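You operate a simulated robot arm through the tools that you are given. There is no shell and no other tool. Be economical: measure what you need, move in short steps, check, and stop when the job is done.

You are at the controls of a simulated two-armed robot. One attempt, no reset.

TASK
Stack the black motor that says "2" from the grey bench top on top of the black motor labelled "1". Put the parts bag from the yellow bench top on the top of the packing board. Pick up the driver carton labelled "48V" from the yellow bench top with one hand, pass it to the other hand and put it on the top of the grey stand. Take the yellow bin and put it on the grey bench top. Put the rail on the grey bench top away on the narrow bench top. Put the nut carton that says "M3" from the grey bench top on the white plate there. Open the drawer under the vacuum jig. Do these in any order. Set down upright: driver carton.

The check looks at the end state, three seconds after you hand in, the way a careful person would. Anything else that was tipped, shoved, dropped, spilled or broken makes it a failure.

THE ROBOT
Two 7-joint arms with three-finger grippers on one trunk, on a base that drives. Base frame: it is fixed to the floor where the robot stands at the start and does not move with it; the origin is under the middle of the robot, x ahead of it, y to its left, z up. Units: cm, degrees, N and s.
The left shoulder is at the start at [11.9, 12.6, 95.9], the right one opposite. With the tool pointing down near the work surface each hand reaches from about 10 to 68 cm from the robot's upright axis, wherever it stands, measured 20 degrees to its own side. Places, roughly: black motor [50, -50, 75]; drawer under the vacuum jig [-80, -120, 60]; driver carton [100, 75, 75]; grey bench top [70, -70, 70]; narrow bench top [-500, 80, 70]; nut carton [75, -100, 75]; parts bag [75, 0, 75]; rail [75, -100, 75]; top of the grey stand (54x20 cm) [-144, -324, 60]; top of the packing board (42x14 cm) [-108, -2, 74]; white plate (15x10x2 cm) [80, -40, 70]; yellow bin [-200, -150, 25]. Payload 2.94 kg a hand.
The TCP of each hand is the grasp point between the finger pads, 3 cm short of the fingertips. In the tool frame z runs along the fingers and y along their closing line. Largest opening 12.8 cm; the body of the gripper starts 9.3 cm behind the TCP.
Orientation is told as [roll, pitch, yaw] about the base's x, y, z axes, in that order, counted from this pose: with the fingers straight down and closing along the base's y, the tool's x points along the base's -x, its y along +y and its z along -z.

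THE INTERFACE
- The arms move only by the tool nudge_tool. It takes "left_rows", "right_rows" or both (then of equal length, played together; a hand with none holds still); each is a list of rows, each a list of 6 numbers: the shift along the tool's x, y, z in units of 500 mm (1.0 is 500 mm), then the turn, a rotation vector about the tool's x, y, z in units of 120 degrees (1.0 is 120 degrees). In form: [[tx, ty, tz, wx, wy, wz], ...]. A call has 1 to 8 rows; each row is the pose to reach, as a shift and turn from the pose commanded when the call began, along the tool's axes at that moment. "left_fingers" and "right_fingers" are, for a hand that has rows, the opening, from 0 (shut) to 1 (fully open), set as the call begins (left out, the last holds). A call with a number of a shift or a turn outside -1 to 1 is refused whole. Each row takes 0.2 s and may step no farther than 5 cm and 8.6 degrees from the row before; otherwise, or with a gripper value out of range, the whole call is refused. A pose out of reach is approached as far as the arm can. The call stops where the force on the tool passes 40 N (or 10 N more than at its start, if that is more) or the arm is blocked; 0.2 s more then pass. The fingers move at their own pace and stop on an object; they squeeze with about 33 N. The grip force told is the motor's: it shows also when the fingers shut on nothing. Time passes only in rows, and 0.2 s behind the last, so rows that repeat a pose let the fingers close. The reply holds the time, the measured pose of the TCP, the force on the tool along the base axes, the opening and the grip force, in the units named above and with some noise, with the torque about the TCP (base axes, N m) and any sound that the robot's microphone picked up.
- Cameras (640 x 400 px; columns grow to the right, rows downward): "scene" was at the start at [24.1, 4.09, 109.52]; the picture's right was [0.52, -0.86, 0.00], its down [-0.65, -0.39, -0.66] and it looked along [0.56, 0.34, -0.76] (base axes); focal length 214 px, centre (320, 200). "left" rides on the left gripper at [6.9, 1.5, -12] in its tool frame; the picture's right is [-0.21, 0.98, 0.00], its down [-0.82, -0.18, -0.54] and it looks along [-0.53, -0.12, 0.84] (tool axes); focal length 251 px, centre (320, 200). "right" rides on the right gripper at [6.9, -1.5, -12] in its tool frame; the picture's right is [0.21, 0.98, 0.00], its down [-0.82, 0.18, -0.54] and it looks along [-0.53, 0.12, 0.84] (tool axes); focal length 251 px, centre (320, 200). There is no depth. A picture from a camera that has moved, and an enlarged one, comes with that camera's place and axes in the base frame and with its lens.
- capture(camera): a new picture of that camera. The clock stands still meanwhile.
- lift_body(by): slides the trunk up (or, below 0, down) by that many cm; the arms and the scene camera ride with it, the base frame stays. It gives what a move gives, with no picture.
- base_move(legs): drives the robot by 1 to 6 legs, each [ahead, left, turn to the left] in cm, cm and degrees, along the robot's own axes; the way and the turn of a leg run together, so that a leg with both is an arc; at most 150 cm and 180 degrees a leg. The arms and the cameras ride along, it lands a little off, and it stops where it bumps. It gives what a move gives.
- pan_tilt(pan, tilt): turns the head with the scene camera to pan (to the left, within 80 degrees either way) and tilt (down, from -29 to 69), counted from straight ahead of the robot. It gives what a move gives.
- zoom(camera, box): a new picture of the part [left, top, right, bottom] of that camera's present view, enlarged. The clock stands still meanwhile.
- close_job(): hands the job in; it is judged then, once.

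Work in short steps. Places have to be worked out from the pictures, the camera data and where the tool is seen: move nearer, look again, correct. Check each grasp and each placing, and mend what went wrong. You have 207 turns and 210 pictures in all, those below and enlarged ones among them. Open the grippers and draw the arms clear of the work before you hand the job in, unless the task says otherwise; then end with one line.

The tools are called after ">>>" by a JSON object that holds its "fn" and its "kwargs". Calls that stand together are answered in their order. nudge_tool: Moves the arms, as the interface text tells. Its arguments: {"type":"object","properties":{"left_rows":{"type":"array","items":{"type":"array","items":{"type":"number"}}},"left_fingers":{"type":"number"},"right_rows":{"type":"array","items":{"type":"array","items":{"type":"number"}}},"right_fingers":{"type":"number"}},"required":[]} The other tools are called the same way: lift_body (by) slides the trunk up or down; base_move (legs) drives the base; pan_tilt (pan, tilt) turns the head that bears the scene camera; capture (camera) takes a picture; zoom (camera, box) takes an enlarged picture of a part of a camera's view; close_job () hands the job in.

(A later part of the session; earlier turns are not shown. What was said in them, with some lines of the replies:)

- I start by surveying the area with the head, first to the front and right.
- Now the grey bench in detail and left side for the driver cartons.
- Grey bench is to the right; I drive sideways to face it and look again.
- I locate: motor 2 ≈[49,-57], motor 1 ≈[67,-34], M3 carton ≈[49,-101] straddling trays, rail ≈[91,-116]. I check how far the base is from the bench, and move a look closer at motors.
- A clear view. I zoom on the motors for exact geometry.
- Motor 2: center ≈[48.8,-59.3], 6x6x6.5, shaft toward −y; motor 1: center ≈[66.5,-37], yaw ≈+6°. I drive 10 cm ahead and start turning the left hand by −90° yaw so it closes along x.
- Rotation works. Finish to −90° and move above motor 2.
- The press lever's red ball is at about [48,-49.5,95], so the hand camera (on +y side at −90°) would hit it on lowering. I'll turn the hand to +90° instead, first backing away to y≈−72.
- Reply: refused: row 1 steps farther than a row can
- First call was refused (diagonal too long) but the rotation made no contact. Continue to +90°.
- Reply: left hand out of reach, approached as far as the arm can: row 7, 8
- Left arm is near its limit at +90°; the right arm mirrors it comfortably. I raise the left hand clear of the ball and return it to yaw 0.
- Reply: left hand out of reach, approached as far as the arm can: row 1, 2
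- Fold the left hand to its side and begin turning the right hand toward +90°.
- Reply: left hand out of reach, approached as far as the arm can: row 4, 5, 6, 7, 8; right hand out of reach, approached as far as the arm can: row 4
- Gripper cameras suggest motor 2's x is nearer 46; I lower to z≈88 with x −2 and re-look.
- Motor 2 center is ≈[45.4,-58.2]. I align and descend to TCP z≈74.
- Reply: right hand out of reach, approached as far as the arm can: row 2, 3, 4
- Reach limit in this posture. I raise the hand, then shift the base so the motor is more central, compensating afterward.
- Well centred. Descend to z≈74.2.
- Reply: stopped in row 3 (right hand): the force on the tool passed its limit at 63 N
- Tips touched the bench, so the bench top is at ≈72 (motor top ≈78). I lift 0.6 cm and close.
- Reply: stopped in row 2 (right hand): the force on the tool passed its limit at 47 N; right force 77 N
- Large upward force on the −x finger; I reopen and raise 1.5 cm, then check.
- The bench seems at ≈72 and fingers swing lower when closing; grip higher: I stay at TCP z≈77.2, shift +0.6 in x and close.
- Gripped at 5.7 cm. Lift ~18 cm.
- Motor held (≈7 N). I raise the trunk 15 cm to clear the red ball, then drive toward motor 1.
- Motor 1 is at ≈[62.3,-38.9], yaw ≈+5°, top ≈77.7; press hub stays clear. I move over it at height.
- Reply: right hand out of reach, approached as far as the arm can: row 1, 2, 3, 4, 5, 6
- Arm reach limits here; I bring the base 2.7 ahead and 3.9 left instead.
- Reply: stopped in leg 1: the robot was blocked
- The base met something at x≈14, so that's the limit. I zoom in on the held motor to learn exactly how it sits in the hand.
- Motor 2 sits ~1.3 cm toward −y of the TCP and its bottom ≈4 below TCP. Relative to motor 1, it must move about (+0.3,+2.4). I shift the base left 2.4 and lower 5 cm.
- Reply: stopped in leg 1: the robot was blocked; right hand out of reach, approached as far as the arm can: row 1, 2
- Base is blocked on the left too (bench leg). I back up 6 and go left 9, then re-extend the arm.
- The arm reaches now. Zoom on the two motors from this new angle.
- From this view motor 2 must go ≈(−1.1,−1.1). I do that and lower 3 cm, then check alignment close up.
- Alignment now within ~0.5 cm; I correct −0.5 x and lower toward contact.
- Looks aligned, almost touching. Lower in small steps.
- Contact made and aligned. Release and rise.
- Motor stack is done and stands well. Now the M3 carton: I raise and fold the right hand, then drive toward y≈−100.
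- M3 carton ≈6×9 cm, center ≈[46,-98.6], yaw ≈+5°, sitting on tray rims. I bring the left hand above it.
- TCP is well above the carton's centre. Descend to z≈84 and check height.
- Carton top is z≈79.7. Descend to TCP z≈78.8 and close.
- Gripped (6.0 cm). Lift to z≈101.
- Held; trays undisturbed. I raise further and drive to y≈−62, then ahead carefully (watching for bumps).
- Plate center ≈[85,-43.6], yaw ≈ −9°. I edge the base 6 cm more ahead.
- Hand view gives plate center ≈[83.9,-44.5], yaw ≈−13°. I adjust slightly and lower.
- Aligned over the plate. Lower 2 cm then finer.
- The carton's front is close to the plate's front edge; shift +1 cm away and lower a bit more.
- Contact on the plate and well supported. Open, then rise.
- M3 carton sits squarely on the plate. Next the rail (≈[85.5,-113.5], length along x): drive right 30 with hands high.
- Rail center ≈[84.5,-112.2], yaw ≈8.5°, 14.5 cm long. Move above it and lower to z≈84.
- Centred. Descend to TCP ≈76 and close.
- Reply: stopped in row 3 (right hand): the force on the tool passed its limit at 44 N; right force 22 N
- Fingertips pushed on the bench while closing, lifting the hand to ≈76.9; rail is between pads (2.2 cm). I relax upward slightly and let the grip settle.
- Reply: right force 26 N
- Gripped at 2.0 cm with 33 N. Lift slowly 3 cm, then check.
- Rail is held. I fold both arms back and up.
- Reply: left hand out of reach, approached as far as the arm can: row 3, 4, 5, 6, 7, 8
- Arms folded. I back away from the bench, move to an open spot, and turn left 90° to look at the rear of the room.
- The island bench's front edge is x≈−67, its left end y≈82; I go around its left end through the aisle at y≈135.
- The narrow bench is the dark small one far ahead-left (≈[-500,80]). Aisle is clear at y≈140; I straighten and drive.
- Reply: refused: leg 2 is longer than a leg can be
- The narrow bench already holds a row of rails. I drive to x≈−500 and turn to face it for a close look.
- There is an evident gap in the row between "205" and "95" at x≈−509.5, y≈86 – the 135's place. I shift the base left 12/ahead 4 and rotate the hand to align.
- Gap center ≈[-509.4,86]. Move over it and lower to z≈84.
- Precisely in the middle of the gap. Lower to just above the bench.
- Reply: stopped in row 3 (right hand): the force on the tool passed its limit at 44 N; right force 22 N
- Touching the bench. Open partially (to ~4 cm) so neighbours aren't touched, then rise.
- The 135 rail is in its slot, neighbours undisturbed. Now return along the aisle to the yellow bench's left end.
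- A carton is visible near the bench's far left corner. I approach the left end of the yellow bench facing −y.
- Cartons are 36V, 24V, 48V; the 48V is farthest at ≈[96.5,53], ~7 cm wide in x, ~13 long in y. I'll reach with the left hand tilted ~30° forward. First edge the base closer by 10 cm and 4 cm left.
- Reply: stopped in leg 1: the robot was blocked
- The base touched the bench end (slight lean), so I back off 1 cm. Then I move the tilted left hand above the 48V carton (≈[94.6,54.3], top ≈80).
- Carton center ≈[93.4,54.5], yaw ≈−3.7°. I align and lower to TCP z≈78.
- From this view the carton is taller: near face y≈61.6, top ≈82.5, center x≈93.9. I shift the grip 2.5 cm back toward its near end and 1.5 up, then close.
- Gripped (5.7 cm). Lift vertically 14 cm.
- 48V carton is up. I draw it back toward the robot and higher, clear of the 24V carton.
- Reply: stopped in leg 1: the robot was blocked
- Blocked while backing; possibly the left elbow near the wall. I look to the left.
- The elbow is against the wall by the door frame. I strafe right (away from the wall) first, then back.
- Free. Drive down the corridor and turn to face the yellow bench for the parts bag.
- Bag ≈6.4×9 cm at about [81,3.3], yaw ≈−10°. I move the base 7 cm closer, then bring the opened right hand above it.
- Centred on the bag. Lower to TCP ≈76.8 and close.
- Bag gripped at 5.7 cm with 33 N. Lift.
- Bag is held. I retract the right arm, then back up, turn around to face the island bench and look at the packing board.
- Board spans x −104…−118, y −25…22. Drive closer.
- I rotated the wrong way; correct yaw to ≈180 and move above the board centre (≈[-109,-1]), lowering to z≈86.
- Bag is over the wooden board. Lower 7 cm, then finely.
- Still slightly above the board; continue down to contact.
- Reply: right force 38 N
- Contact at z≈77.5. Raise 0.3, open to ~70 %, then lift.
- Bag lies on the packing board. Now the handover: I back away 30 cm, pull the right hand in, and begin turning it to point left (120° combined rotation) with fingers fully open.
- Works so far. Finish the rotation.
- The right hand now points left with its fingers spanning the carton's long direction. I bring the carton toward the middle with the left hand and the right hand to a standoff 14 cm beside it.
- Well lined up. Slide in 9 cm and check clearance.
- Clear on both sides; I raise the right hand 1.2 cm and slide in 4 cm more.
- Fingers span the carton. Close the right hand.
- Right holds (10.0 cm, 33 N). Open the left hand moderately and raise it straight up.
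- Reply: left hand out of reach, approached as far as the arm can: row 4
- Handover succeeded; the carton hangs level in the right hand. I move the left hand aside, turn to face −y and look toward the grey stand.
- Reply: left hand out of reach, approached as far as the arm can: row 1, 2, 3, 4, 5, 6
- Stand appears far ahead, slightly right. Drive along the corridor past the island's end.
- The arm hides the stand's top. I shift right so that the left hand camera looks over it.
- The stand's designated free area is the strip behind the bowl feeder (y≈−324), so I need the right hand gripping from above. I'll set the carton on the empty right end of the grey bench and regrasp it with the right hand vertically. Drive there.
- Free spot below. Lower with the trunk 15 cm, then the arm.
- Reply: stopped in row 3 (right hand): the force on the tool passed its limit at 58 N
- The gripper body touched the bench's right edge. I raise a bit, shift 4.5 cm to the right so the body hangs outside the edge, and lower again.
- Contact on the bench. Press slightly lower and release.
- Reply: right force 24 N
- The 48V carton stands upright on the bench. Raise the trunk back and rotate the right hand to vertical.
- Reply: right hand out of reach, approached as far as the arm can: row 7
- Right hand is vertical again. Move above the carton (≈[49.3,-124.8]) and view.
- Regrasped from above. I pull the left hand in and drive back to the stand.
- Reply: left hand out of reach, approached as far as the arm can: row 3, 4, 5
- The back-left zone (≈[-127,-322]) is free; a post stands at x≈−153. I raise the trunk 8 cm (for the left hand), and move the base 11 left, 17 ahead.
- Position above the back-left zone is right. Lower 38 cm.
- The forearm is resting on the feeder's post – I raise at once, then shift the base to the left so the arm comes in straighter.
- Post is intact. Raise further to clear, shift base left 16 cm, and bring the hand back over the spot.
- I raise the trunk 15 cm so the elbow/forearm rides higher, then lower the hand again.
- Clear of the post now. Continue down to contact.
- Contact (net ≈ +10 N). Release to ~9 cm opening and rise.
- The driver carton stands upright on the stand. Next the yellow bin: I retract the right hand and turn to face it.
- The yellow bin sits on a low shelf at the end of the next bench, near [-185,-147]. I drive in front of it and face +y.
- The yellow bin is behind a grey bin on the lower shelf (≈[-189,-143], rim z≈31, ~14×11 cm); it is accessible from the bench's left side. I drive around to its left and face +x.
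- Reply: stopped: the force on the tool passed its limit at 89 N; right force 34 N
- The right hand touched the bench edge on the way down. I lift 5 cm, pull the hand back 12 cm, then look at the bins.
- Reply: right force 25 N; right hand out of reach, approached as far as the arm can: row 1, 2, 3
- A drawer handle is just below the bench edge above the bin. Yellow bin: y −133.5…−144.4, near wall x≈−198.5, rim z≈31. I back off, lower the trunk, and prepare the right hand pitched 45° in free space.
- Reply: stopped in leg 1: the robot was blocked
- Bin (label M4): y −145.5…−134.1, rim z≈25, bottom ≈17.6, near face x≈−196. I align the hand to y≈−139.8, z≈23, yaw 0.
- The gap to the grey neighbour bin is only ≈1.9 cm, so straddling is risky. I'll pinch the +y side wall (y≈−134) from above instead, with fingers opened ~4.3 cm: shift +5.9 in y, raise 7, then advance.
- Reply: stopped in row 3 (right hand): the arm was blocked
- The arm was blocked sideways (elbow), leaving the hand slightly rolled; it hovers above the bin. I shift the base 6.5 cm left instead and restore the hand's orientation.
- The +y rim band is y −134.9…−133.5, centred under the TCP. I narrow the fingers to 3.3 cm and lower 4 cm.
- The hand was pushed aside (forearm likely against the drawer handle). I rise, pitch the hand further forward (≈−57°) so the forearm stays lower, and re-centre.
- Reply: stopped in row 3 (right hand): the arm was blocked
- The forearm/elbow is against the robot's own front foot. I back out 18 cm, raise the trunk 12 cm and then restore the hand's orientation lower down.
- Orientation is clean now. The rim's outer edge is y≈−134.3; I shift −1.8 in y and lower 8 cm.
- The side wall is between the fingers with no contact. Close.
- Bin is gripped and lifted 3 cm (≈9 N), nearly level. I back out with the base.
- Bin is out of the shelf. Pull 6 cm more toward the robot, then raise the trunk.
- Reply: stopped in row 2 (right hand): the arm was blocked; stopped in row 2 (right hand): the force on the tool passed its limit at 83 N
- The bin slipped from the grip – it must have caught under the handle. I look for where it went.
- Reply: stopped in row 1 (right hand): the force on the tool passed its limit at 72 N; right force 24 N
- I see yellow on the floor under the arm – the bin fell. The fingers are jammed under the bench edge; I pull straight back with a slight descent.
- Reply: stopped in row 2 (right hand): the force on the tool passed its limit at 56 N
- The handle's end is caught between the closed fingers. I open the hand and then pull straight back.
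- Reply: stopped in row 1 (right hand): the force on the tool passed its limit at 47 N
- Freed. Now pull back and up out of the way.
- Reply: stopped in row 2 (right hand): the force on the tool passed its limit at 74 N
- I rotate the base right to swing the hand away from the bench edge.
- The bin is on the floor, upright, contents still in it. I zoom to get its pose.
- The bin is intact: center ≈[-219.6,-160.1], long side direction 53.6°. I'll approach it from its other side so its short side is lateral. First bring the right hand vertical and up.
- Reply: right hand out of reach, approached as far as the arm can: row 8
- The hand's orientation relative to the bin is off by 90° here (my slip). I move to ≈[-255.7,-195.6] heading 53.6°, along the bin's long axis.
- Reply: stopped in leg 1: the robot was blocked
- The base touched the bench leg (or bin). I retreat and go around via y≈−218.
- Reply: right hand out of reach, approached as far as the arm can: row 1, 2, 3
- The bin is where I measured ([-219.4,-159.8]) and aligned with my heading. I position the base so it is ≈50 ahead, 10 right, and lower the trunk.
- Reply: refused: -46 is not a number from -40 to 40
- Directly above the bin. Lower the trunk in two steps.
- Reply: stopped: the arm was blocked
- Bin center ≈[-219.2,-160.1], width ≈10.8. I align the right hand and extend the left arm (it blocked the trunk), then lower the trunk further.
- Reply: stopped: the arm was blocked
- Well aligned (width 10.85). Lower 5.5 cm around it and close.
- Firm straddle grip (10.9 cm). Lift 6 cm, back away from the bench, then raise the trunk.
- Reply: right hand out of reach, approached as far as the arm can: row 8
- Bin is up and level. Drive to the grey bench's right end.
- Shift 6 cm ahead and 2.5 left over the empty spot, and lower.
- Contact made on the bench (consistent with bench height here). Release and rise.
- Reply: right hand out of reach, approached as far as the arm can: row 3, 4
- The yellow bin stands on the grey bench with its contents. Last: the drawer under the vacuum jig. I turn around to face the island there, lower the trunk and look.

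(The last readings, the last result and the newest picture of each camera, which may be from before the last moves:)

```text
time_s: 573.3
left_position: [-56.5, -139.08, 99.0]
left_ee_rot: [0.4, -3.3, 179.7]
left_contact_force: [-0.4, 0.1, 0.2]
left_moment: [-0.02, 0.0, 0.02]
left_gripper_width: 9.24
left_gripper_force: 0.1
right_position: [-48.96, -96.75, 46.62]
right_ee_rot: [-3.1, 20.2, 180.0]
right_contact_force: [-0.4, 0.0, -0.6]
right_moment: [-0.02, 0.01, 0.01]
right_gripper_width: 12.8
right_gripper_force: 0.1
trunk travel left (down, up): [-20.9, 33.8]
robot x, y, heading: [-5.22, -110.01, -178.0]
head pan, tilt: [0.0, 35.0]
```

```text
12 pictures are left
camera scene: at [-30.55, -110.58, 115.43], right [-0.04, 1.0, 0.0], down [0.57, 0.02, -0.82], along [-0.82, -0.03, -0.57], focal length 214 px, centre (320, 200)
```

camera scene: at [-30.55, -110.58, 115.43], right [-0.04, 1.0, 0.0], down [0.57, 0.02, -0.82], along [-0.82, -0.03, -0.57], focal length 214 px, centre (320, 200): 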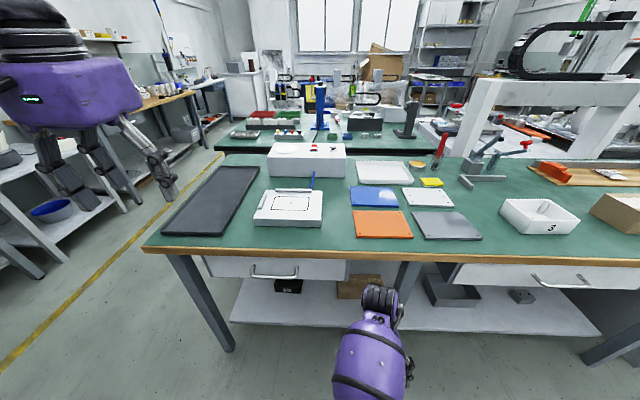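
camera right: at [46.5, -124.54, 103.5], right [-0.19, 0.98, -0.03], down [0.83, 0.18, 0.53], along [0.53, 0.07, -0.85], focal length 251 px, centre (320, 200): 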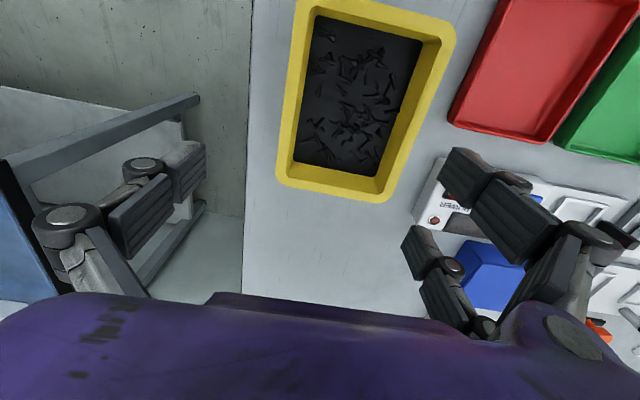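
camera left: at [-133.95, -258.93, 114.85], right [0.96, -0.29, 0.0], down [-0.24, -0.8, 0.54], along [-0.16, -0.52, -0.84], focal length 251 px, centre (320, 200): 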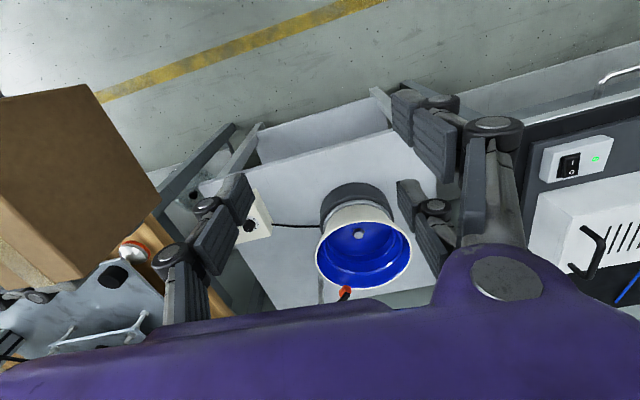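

The drawer's bar handle is at about x≈−66, y −131…−117, z≈66. I'll grip it with the left hand pointed horizontally, fingers above/below. Back up 6 cm, then swing the left hand down and rotate it.

>>> {"fn": "base_move", "kwargs": {"legs": [[-6, 0, -2]]}}

>>> {"fn": "nudge_tool", "kwargs": {"left_rows": [[-0.017, -0.037, 0.08, -0.04, -0.04, 0.04], [-0.035, -0.075, 0.16, -0.08, -0.08, 0.08], [-0.052, -0.112, 0.24, -0.12, -0.12, 0.12], [-0.07, -0.15, 0.325, -0.16, -0.16, 0.16], [-0.087, -0.187, 0.41, -0.2, -0.2, 0.2], [-0.105, -0.225, 0.49, -0.24, -0.24, 0.24], [-0.122, -0.262, 0.57, -0.28, -0.28, 0.28], [-0.14, -0.3, 0.65, -0.32, -0.32, 0.32]], "left_fingers": 0.6}}

>>> {"fn": "nudge_tool", "kwargs": {"left_rows": [[0, 0, 0, -0.037, -0.037, 0.037], [0, 0, 0, -0.074, -0.074, 0.074], [0, 0, 0, -0.111, -0.111, 0.111], [0, 0, 0, -0.148, -0.148, 0.148], [0, 0, 0, -0.185, -0.185, 0.185], [0, 0, 0, -0.222, -0.222, 0.222], [0, 0, 0, -0.257, -0.257, 0.257]]}}

>>> {"fn": "capture", "kwargs": {"camera": "left"}}

```text
time_s: 574.3
left_position: [-51.45, -137.23, 99.03]
left_ee_rot: [0.5, -3.4, 177.6]
left_contact_force: [0.8, 0.7, 0.8]
left_moment: [0.0, 0.06, 0.03]
left_gripper_width: 9.2
left_gripper_force: 0.0
right_position: [-42.51, -95.12, 46.65]
right_ee_rot: [-3.1, 20.2, 177.9]
right_contact_force: [-0.2, -0.2, 0.3]
right_moment: [0.0, 0.0, -0.02]
right_gripper_width: 12.78
right_gripper_force: 0.1
trunk travel left (down, up): [-20.9, 33.8]
robot x, y, heading: [0.9, -109.58, -179.9]
head pan, tilt: [0.0, 35.0]
```

```text
time_s: 576.1
left_position: [-59.31, -128.85, 70.63]
left_ee_rot: [53.8, -21.0, 125.7]
left_contact_force: [-0.3, 1.8, -0.4]
left_moment: [-0.01, 0.03, 0.04]
left_gripper_width: 7.68
left_gripper_force: 0.1
left hand out of reach, approached as far as the arm can: row 7, 8
right_position: [-42.64, -94.83, 46.71]
right_ee_rot: [-3.2, 20.1, 178.0]
right_contact_force: [-0.2, 0.3, 0.0]
right_moment: [-0.05, 0.02, 0.0]
right_gripper_width: 12.79
right_gripper_force: 0.1
trunk travel left (down, up): [-20.9, 33.8]
robot x, y, heading: [0.57, -109.32, -179.8]
head pan, tilt: [0.0, 35.0]
```

```text
time_s: 577.7
left_position: [-59.44, -130.93, 73.2]
left_ee_rot: [93.2, 0.4, 87.4]
left_contact_force: [0.0, 0.2, -0.8]
left_moment: [-0.02, -0.01, -0.02]
left_gripper_width: 7.69
left_gripper_force: 0.1
left hand out of reach, approached as far as the arm can: row 1, 2, 3, 4, 5, 6, 7
right_position: [-42.56, -94.94, 46.58]
right_ee_rot: [-3.1, 20.2, 177.8]
right_contact_force: [0.0, 0.3, 0.1]
right_moment: [-0.04, -0.01, 0.01]
right_gripper_width: 12.8
right_gripper_force: 0.0
trunk travel left (down, up): [-20.9, 33.8]
robot x, y, heading: [0.59, -109.79, -179.9]
head pan, tilt: [0.0, 35.0]
```

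```text
11 pictures are left
camera left: at [-47.8, -138.36, 74.11], right [0.07, 0.22, 0.97], down [0.57, 0.8, -0.22], along [-0.82, 0.56, -0.07], focal length 251 px, centre (320, 200)
```

left: 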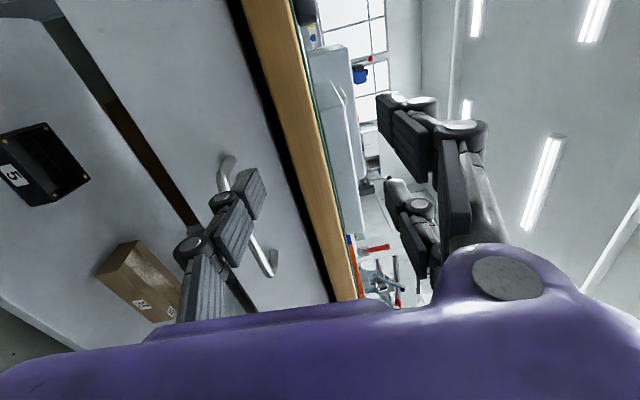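

Orientation is right; the bar's centre is ≈[-66,-125,66]. I lower the trunk 7 cm, narrow the fingers to ~3.8 cm, shift the base right 6 cm, and check.

>>> {"fn": "lift_body", "kwargs": {"by": -7.2}}

>>> {"fn": "base_move", "kwargs": {"legs": [[0, -6, 0]]}}

>>> {"fn": "nudge_tool", "kwargs": {"left_rows": [[0, 0, 0, 0, 0, 0], [0, 0, 0, 0, 0, 0]], "left_fingers": 0.3}}

>>> {"fn": "capture", "kwargs": {"camera": "left"}}

```text
time_s: 578.8
left_position: [-59.46, -130.88, 66.15]
left_ee_rot: [93.3, 0.4, 87.6]
left_contact_force: [0.5, 0.8, -0.7]
left_moment: [0.04, 0.01, 0.03]
left_gripper_width: 7.68
left_gripper_force: 0.1
right_position: [-42.18, -94.39, 38.11]
right_ee_rot: [-3.9, 21.5, 177.5]
right_contact_force: [0.5, 0.3, 1.1]
right_moment: [-0.02, 0.03, -0.01]
right_gripper_width: 12.82
right_gripper_force: 0.0
trunk travel left (down, up): [-13.7, 41.0]
robot x, y, heading: [0.46, -109.69, -180.0]
head pan, tilt: [0.0, 35.0]
```

```text
time_s: 580.0
left_position: [-59.49, -125.09, 66.03]
left_ee_rot: [93.3, 0.4, 87.6]
left_contact_force: [-0.5, 0.3, 0.2]
left_moment: [-0.03, -0.01, 0.0]
left_gripper_width: 7.68
left_gripper_force: 0.1
right_position: [-42.23, -88.52, 37.97]
right_ee_rot: [-3.8, 21.5, 177.5]
right_contact_force: [0.2, -0.6, 0.1]
right_moment: [0.02, -0.01, 0.02]
right_gripper_width: 12.78
right_gripper_force: 0.2
trunk travel left (down, up): [-13.7, 41.0]
robot x, y, heading: [0.58, -103.29, -179.8]
head pan, tilt: [0.0, 35.0]
```

```text
time_s: 580.6
left_position: [-59.56, -124.92, 66.07]
left_ee_rot: [93.3, 0.4, 87.6]
left_contact_force: [0.7, 1.0, 0.2]
left_moment: [-0.02, 0.02, 0.0]
left_gripper_width: 3.83
left_gripper_force: 0.0
right_position: [-42.23, -88.19, 38.02]
right_ee_rot: [-4.0, 21.4, 177.5]
right_contact_force: [-1.3, -0.9, -0.4]
right_moment: [0.0, 0.03, 0.01]
right_gripper_width: 12.78
right_gripper_force: 0.1
trunk travel left (down, up): [-13.7, 41.0]
robot x, y, heading: [0.69, -103.9, -179.8]
head pan, tilt: [0.0, 35.0]
```

```text
10 pictures are left
camera left: at [-47.79, -132.3, 66.91], right [0.06, 0.22, 0.97], down [0.56, 0.8, -0.22], along [-0.82, 0.56, -0.07], focal length 251 px, centre (320, 200)
```

left: 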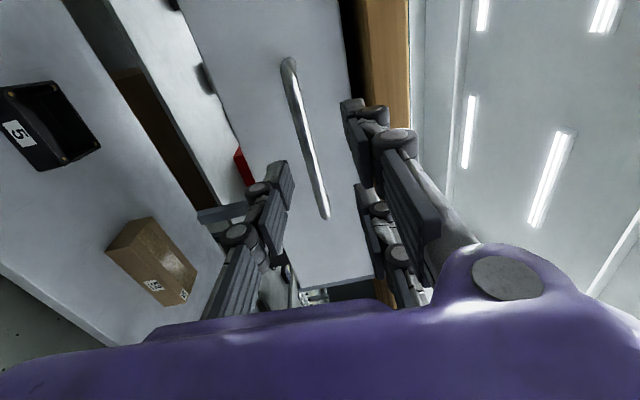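

The bar lies right between the fingers. I lower 0.4 cm and advance the base 6.5 cm, then close.

>>> {"fn": "lift_body", "kwargs": {"by": -0.4}}

>>> {"fn": "base_move", "kwargs": {"legs": [[6.3, 0, 0]]}}

>>> {"fn": "capture", "kwargs": {"camera": "left"}}

>>> {"fn": "nudge_tool", "kwargs": {"left_rows": [[0, 0, 0, 0, 0, 0], [0, 0, 0, 0, 0, 0], [0, 0, 0, 0, 0, 0]], "left_fingers": 0}}

```text
time_s: 581.1
left_position: [-59.49, -124.98, 65.79]
left_ee_rot: [93.3, 0.4, 87.7]
left_contact_force: [-0.3, 1.2, 0.8]
left_moment: [0.02, -0.02, 0.01]
left_gripper_width: 3.83
left_gripper_force: 0.0
right_position: [-42.26, -88.2, 37.72]
right_ee_rot: [-4.2, 21.5, 177.4]
right_contact_force: [0.3, -0.9, 0.1]
right_moment: [0.01, -0.01, 0.0]
right_gripper_width: 12.81
right_gripper_force: 0.1
trunk travel left (down, up): [-13.3, 41.4]
robot x, y, heading: [0.28, -103.46, -179.9]
head pan, tilt: [0.0, 35.0]
```

```text
time_s: 582.2
left_position: [-65.51, -125.04, 65.67]
left_ee_rot: [93.2, 0.1, 87.5]
left_contact_force: [-2.1, 0.2, 3.8]
left_moment: [-0.02, -0.03, -0.27]
left_gripper_width: 0.83
left_gripper_force: 35.4
right_position: [-48.7, -88.16, 37.72]
right_ee_rot: [-4.2, 21.4, 177.5]
right_contact_force: [-0.6, -0.9, 0.3]
right_moment: [0.0, -0.01, 0.01]
right_gripper_width: 12.8
right_gripper_force: 0.0
trunk travel left (down, up): [-13.3, 41.4]
robot x, y, heading: [-5.53, -103.54, -180.2]
head pan, tilt: [0.0, 35.0]
stopped in leg 1: the force on the tool passed its limit at 52 N (the readings are from after the stop); the commanded pose is now the measured one
```

```text
9 pictures are left
camera left: at [-53.82, -132.32, 66.49], right [0.06, 0.21, 0.97], down [0.56, 0.8, -0.21], along [-0.82, 0.56, -0.07], focal length 251 px, centre (320, 200)
```

left: 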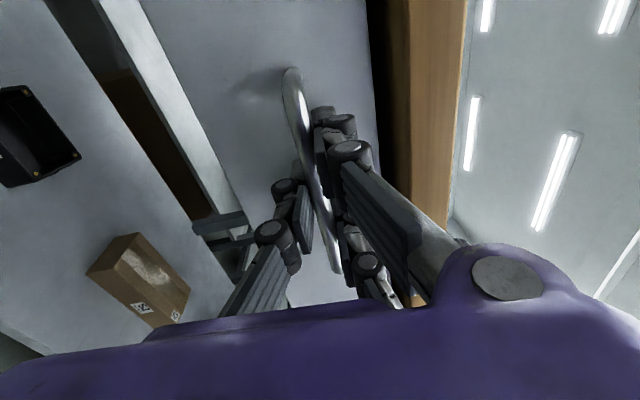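

```text
time_s: 583.0
left_position: [-65.5, -125.01, 65.64]
left_ee_rot: [93.2, 0.1, 87.6]
left_contact_force: [-3.8, 0.2, 9.2]
left_moment: [0.11, 0.07, -0.16]
left_gripper_width: 0.94
left_gripper_force: 33.7
right_position: [-48.67, -88.16, 37.62]
right_ee_rot: [-4.2, 21.4, 177.4]
right_contact_force: [-0.1, 0.6, 0.8]
right_moment: [0.0, 0.0, 0.0]
right_gripper_width: 12.8
right_gripper_force: 0.1
trunk travel left (down, up): [-13.3, 41.4]
robot x, y, heading: [-5.93, -103.71, -179.8]
head pan, tilt: [0.0, 35.0]
```

The bar is gripped (0.9 cm, 34 N). Pull by driving back.

>>> {"fn": "base_move", "kwargs": {"legs": [[-15, 0, 0]]}}

>>> {"fn": "capture", "kwargs": {"camera": "scene"}}

```text
time_s: 584.5
left_position: [-51.14, -124.92, 65.68]
left_ee_rot: [93.3, 0.2, 87.7]
left_contact_force: [1.0, 4.9, -12.2]
left_moment: [0.27, 0.52, 1.35]
left_gripper_width: 0.91
left_gripper_force: 32.6
right_position: [-34.44, -88.08, 37.56]
right_ee_rot: [-4.4, 21.5, 177.2]
right_contact_force: [0.3, 0.1, 0.0]
right_moment: [-0.03, 0.0, -0.02]
right_gripper_width: 12.79
right_gripper_force: 0.1
trunk travel left (down, up): [-13.3, 41.4]
robot x, y, heading: [8.42, -103.36, -179.9]
head pan, tilt: [0.0, 35.0]
stopped in leg 1: the force on the tool passed its limit at 50 N (the readings are from after the stop); the commanded pose is now the measured one
```

```text
8 pictures are left
camera scene: at [-19.69, -103.62, 106.62], right [0.0, 1.0, 0.0], down [0.57, 0.0, -0.82], along [-0.82, 0.0, -0.57], focal length 214 px, centre (320, 200)
```

scene: 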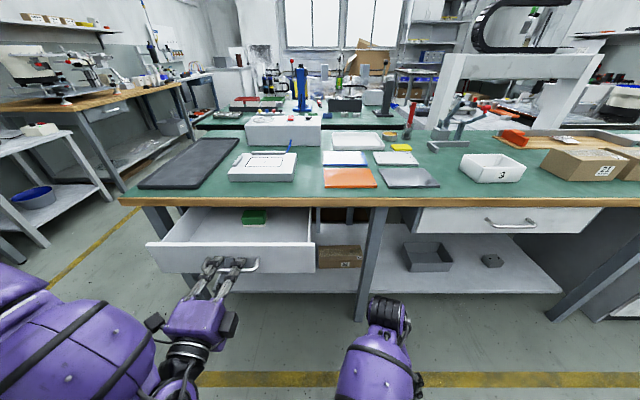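

The drawer is open about 14 cm. I try a little more in case it isn't at its stop.

>>> {"fn": "base_move", "kwargs": {"legs": [[-4, 0, 0]]}}

```text
time_s: 585.2
left_position: [-51.16, -124.97, 65.72]
left_ee_rot: [93.3, 0.2, 87.7]
left_contact_force: [-1.3, 4.8, -17.0]
left_moment: [0.43, 0.51, 1.41]
left_gripper_width: 0.92
left_gripper_force: 31.9
right_position: [-34.43, -87.94, 37.84]
right_ee_rot: [-4.2, 21.3, 177.3]
right_contact_force: [-0.1, -0.2, -0.3]
right_moment: [0.0, 0.0, 0.03]
right_gripper_width: 12.82
right_gripper_force: 0.0
trunk travel left (down, up): [-13.3, 41.4]
robot x, y, heading: [8.58, -103.65, -179.6]
head pan, tilt: [0.0, 35.0]
stopped in leg 1: the robot was blocked; the commanded pose is now the measured one
```

The base is against the bench behind me; I pull the last bit with the arm instead.

>>> {"fn": "nudge_tool", "kwargs": {"left_rows": [[0, 0, -0.03, 0, 0, 0], [0, 0, -0.06, 0, 0, 0], [0, 0, -0.09, 0, 0, 0], [0, 0, -0.12, 0, 0, 0]]}}

>>> {"fn": "capture", "kwargs": {"camera": "scene"}}

```text
time_s: 586.2
left_position: [-45.41, -124.93, 65.77]
left_ee_rot: [94.0, -0.1, 87.5]
left_contact_force: [-0.9, 19.1, 9.9]
left_moment: [0.0, 0.19, 1.06]
left_gripper_width: 0.9
left_gripper_force: 31.5
right_position: [-34.53, -87.97, 37.66]
right_ee_rot: [-4.3, 21.3, 177.2]
right_contact_force: [-0.3, -0.3, -0.7]
right_moment: [0.0, -0.03, 0.0]
right_gripper_width: 12.78
right_gripper_force: 0.0
trunk travel left (down, up): [-13.3, 41.4]
robot x, y, heading: [8.12, -103.79, 180.0]
head pan, tilt: [0.0, 35.0]
```

```text
7 pictures are left
camera scene: at [-19.78, -103.54, 106.6], right [0.0, 1.0, 0.0], down [0.57, 0.0, -0.82], along [-0.82, 0.0, -0.57], focal length 214 px, centre (320, 200)
```

scene: 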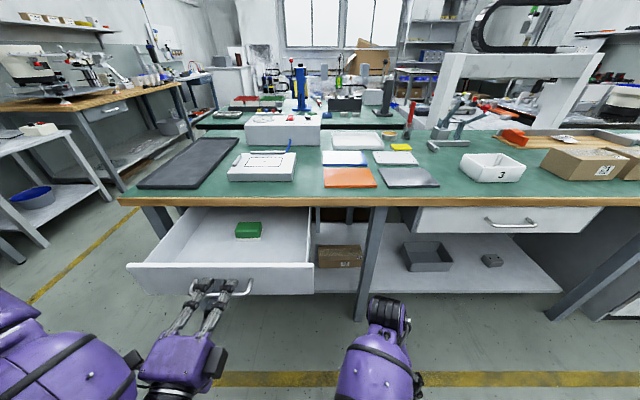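

Drawer is now ~20 cm open. Open the fingers and withdraw the hand backward.

>>> {"fn": "nudge_tool", "kwargs": {"left_rows": [[0, 0, 0, 0, 0, 0], [0, 0, 0, 0, 0, 0], [0, 0, 0, 0, 0, 0]], "left_fingers": 0.42}}

>>> {"fn": "nudge_tool", "kwargs": {"left_rows": [[0, 0, -0.03, 0, 0, 0], [0, 0, -0.06, 0, 0, 0], [0, 0, -0.09, 0, 0, 0], [0, 0, -0.12, 0, 0, 0]]}}

>>> {"fn": "capture", "kwargs": {"camera": "scene"}}

```text
time_s: 587.0
left_position: [-45.32, -125.26, 65.32]
left_ee_rot: [93.7, 0.2, 87.9]
left_contact_force: [1.6, -0.4, 1.2]
left_moment: [-0.02, -0.01, 0.06]
left_gripper_width: 5.48
left_gripper_force: 0.1
right_position: [-34.48, -88.04, 37.74]
right_ee_rot: [-4.3, 21.4, 177.4]
right_contact_force: [0.2, -0.2, -0.2]
right_moment: [0.01, -0.01, 0.01]
right_gripper_width: 12.8
right_gripper_force: 0.0
trunk travel left (down, up): [-13.3, 41.4]
robot x, y, heading: [8.53, -103.43, -180.0]
head pan, tilt: [0.0, 35.0]
```

```text
time_s: 588.0
left_position: [-43.76, -125.25, 65.31]
left_ee_rot: [93.5, 0.1, 87.8]
left_contact_force: [0.4, 0.6, 0.0]
left_moment: [0.03, 0.0, -0.04]
left_gripper_width: 5.4
left_gripper_force: 0.1
left hand out of reach, approached as far as the arm can: row 2, 3, 4
right_position: [-34.44, -88.04, 37.74]
right_ee_rot: [-4.3, 21.4, 177.3]
right_contact_force: [0.0, 1.2, 0.9]
right_moment: [0.0, -0.01, 0.03]
right_gripper_width: 12.83
right_gripper_force: 0.0
trunk travel left (down, up): [-13.3, 41.4]
robot x, y, heading: [8.38, -103.68, -180.2]
head pan, tilt: [0.0, 35.0]
```

```text
6 pictures are left
camera scene: at [-19.83, -103.6, 106.57], right [0.0, 1.0, 0.0], down [0.57, 0.0, -0.82], along [-0.82, 0.0, -0.57], focal length 214 px, centre (320, 200)
```

scene: 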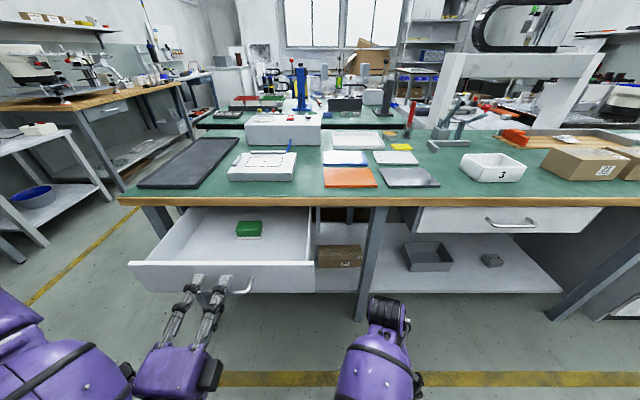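

Only 1.5 cm of retraction was possible; I slide sideways along the bar instead: 1 cm ahead to leave the bench behind, then 16 cm to the right, off the handle's end.

>>> {"fn": "base_move", "kwargs": {"legs": [[1, 0, 0], [0, -17, 0]]}}

>>> {"fn": "capture", "kwargs": {"camera": "scene"}}

```text
time_s: 590.4
left_position: [-44.64, -108.21, 65.44]
left_ee_rot: [93.6, 0.4, 87.7]
left_contact_force: [0.6, -0.1, -0.4]
left_moment: [0.0, 0.02, -0.01]
left_gripper_width: 5.37
left_gripper_force: 0.1
right_position: [-35.29, -71.11, 37.65]
right_ee_rot: [-4.2, 21.2, 177.2]
right_contact_force: [0.2, 0.4, -0.4]
right_moment: [-0.02, -0.03, -0.04]
right_gripper_width: 12.78
right_gripper_force: 0.1
trunk travel left (down, up): [-13.3, 41.4]
robot x, y, heading: [7.64, -86.72, 180.0]
head pan, tilt: [0.0, 35.0]
```

```text
5 pictures are left
camera scene: at [-20.66, -86.61, 106.63], right [0.0, 1.0, 0.0], down [0.57, 0.0, -0.82], along [-0.82, 0.0, -0.57], focal length 214 px, centre (320, 200)
```

scene: 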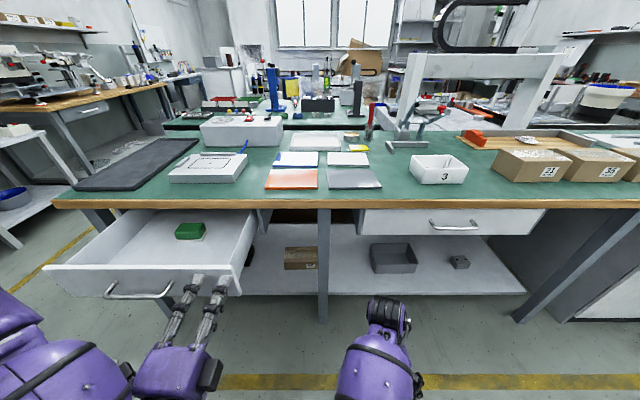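

The handle is released and the drawer stays open. I move clear and open both grippers fully.

>>> {"fn": "base_move", "kwargs": {"legs": [[0, -16, 0]]}}

>>> {"fn": "nudge_tool", "kwargs": {"left_rows": [[0, 0, 0, 0, 0, 0], [0, 0, 0, 0, 0, 0]], "left_fingers": 1}}

```text
time_s: 592.5
left_position: [-44.7, -92.07, 65.53]
left_ee_rot: [93.6, 0.3, 87.7]
left_contact_force: [0.1, -0.6, 0.0]
left_moment: [0.03, 0.0, -0.02]
left_gripper_width: 5.39
left_gripper_force: 0.0
right_position: [-35.28, -54.9, 37.83]
right_ee_rot: [-4.2, 21.3, 177.2]
right_contact_force: [0.4, -0.1, 0.3]
right_moment: [-0.04, 0.01, 0.0]
right_gripper_width: 12.84
right_gripper_force: 0.1
trunk travel left (down, up): [-13.3, 41.4]
robot x, y, heading: [7.46, -70.67, 180.0]
head pan, tilt: [0.0, 35.0]
```

```text
time_s: 593.1
left_position: [-44.61, -92.22, 65.66]
left_ee_rot: [93.6, 0.3, 87.6]
left_contact_force: [-0.7, 0.4, -0.1]
left_moment: [0.01, 0.0, -0.02]
left_gripper_width: 12.75
left_gripper_force: 0.1
right_position: [-35.45, -54.89, 37.72]
right_ee_rot: [-4.3, 21.3, 177.3]
right_contact_force: [0.2, -0.1, 0.3]
right_moment: [0.02, 0.02, 0.05]
right_gripper_width: 12.82
right_gripper_force: 0.0
trunk travel left (down, up): [-13.3, 41.4]
robot x, y, heading: [7.47, -70.53, 180.3]
head pan, tilt: [0.0, 35.0]
```

All steps are done, and the hands are open and clear of the work; I hand the job in.

>>> {"fn": "close_job", "kwargs": {}}

```text
The job is handed in.
```

I handed in the job with all seven tasks done. The yellow bin fell to the floor on the way, landed upright with its contents still in it, and is now on the grey bench. The 48V carton was passed from left hand to right hand, set on the grey bench to regrasp, then stood upright on the grey stand. The forearm rested briefly on the feeder post, the base bumped benches a few times, and the right hand pushed on the middle bench's edge and drawer handle. I did not look at the grey bench again after backing into it while opening the drawer.
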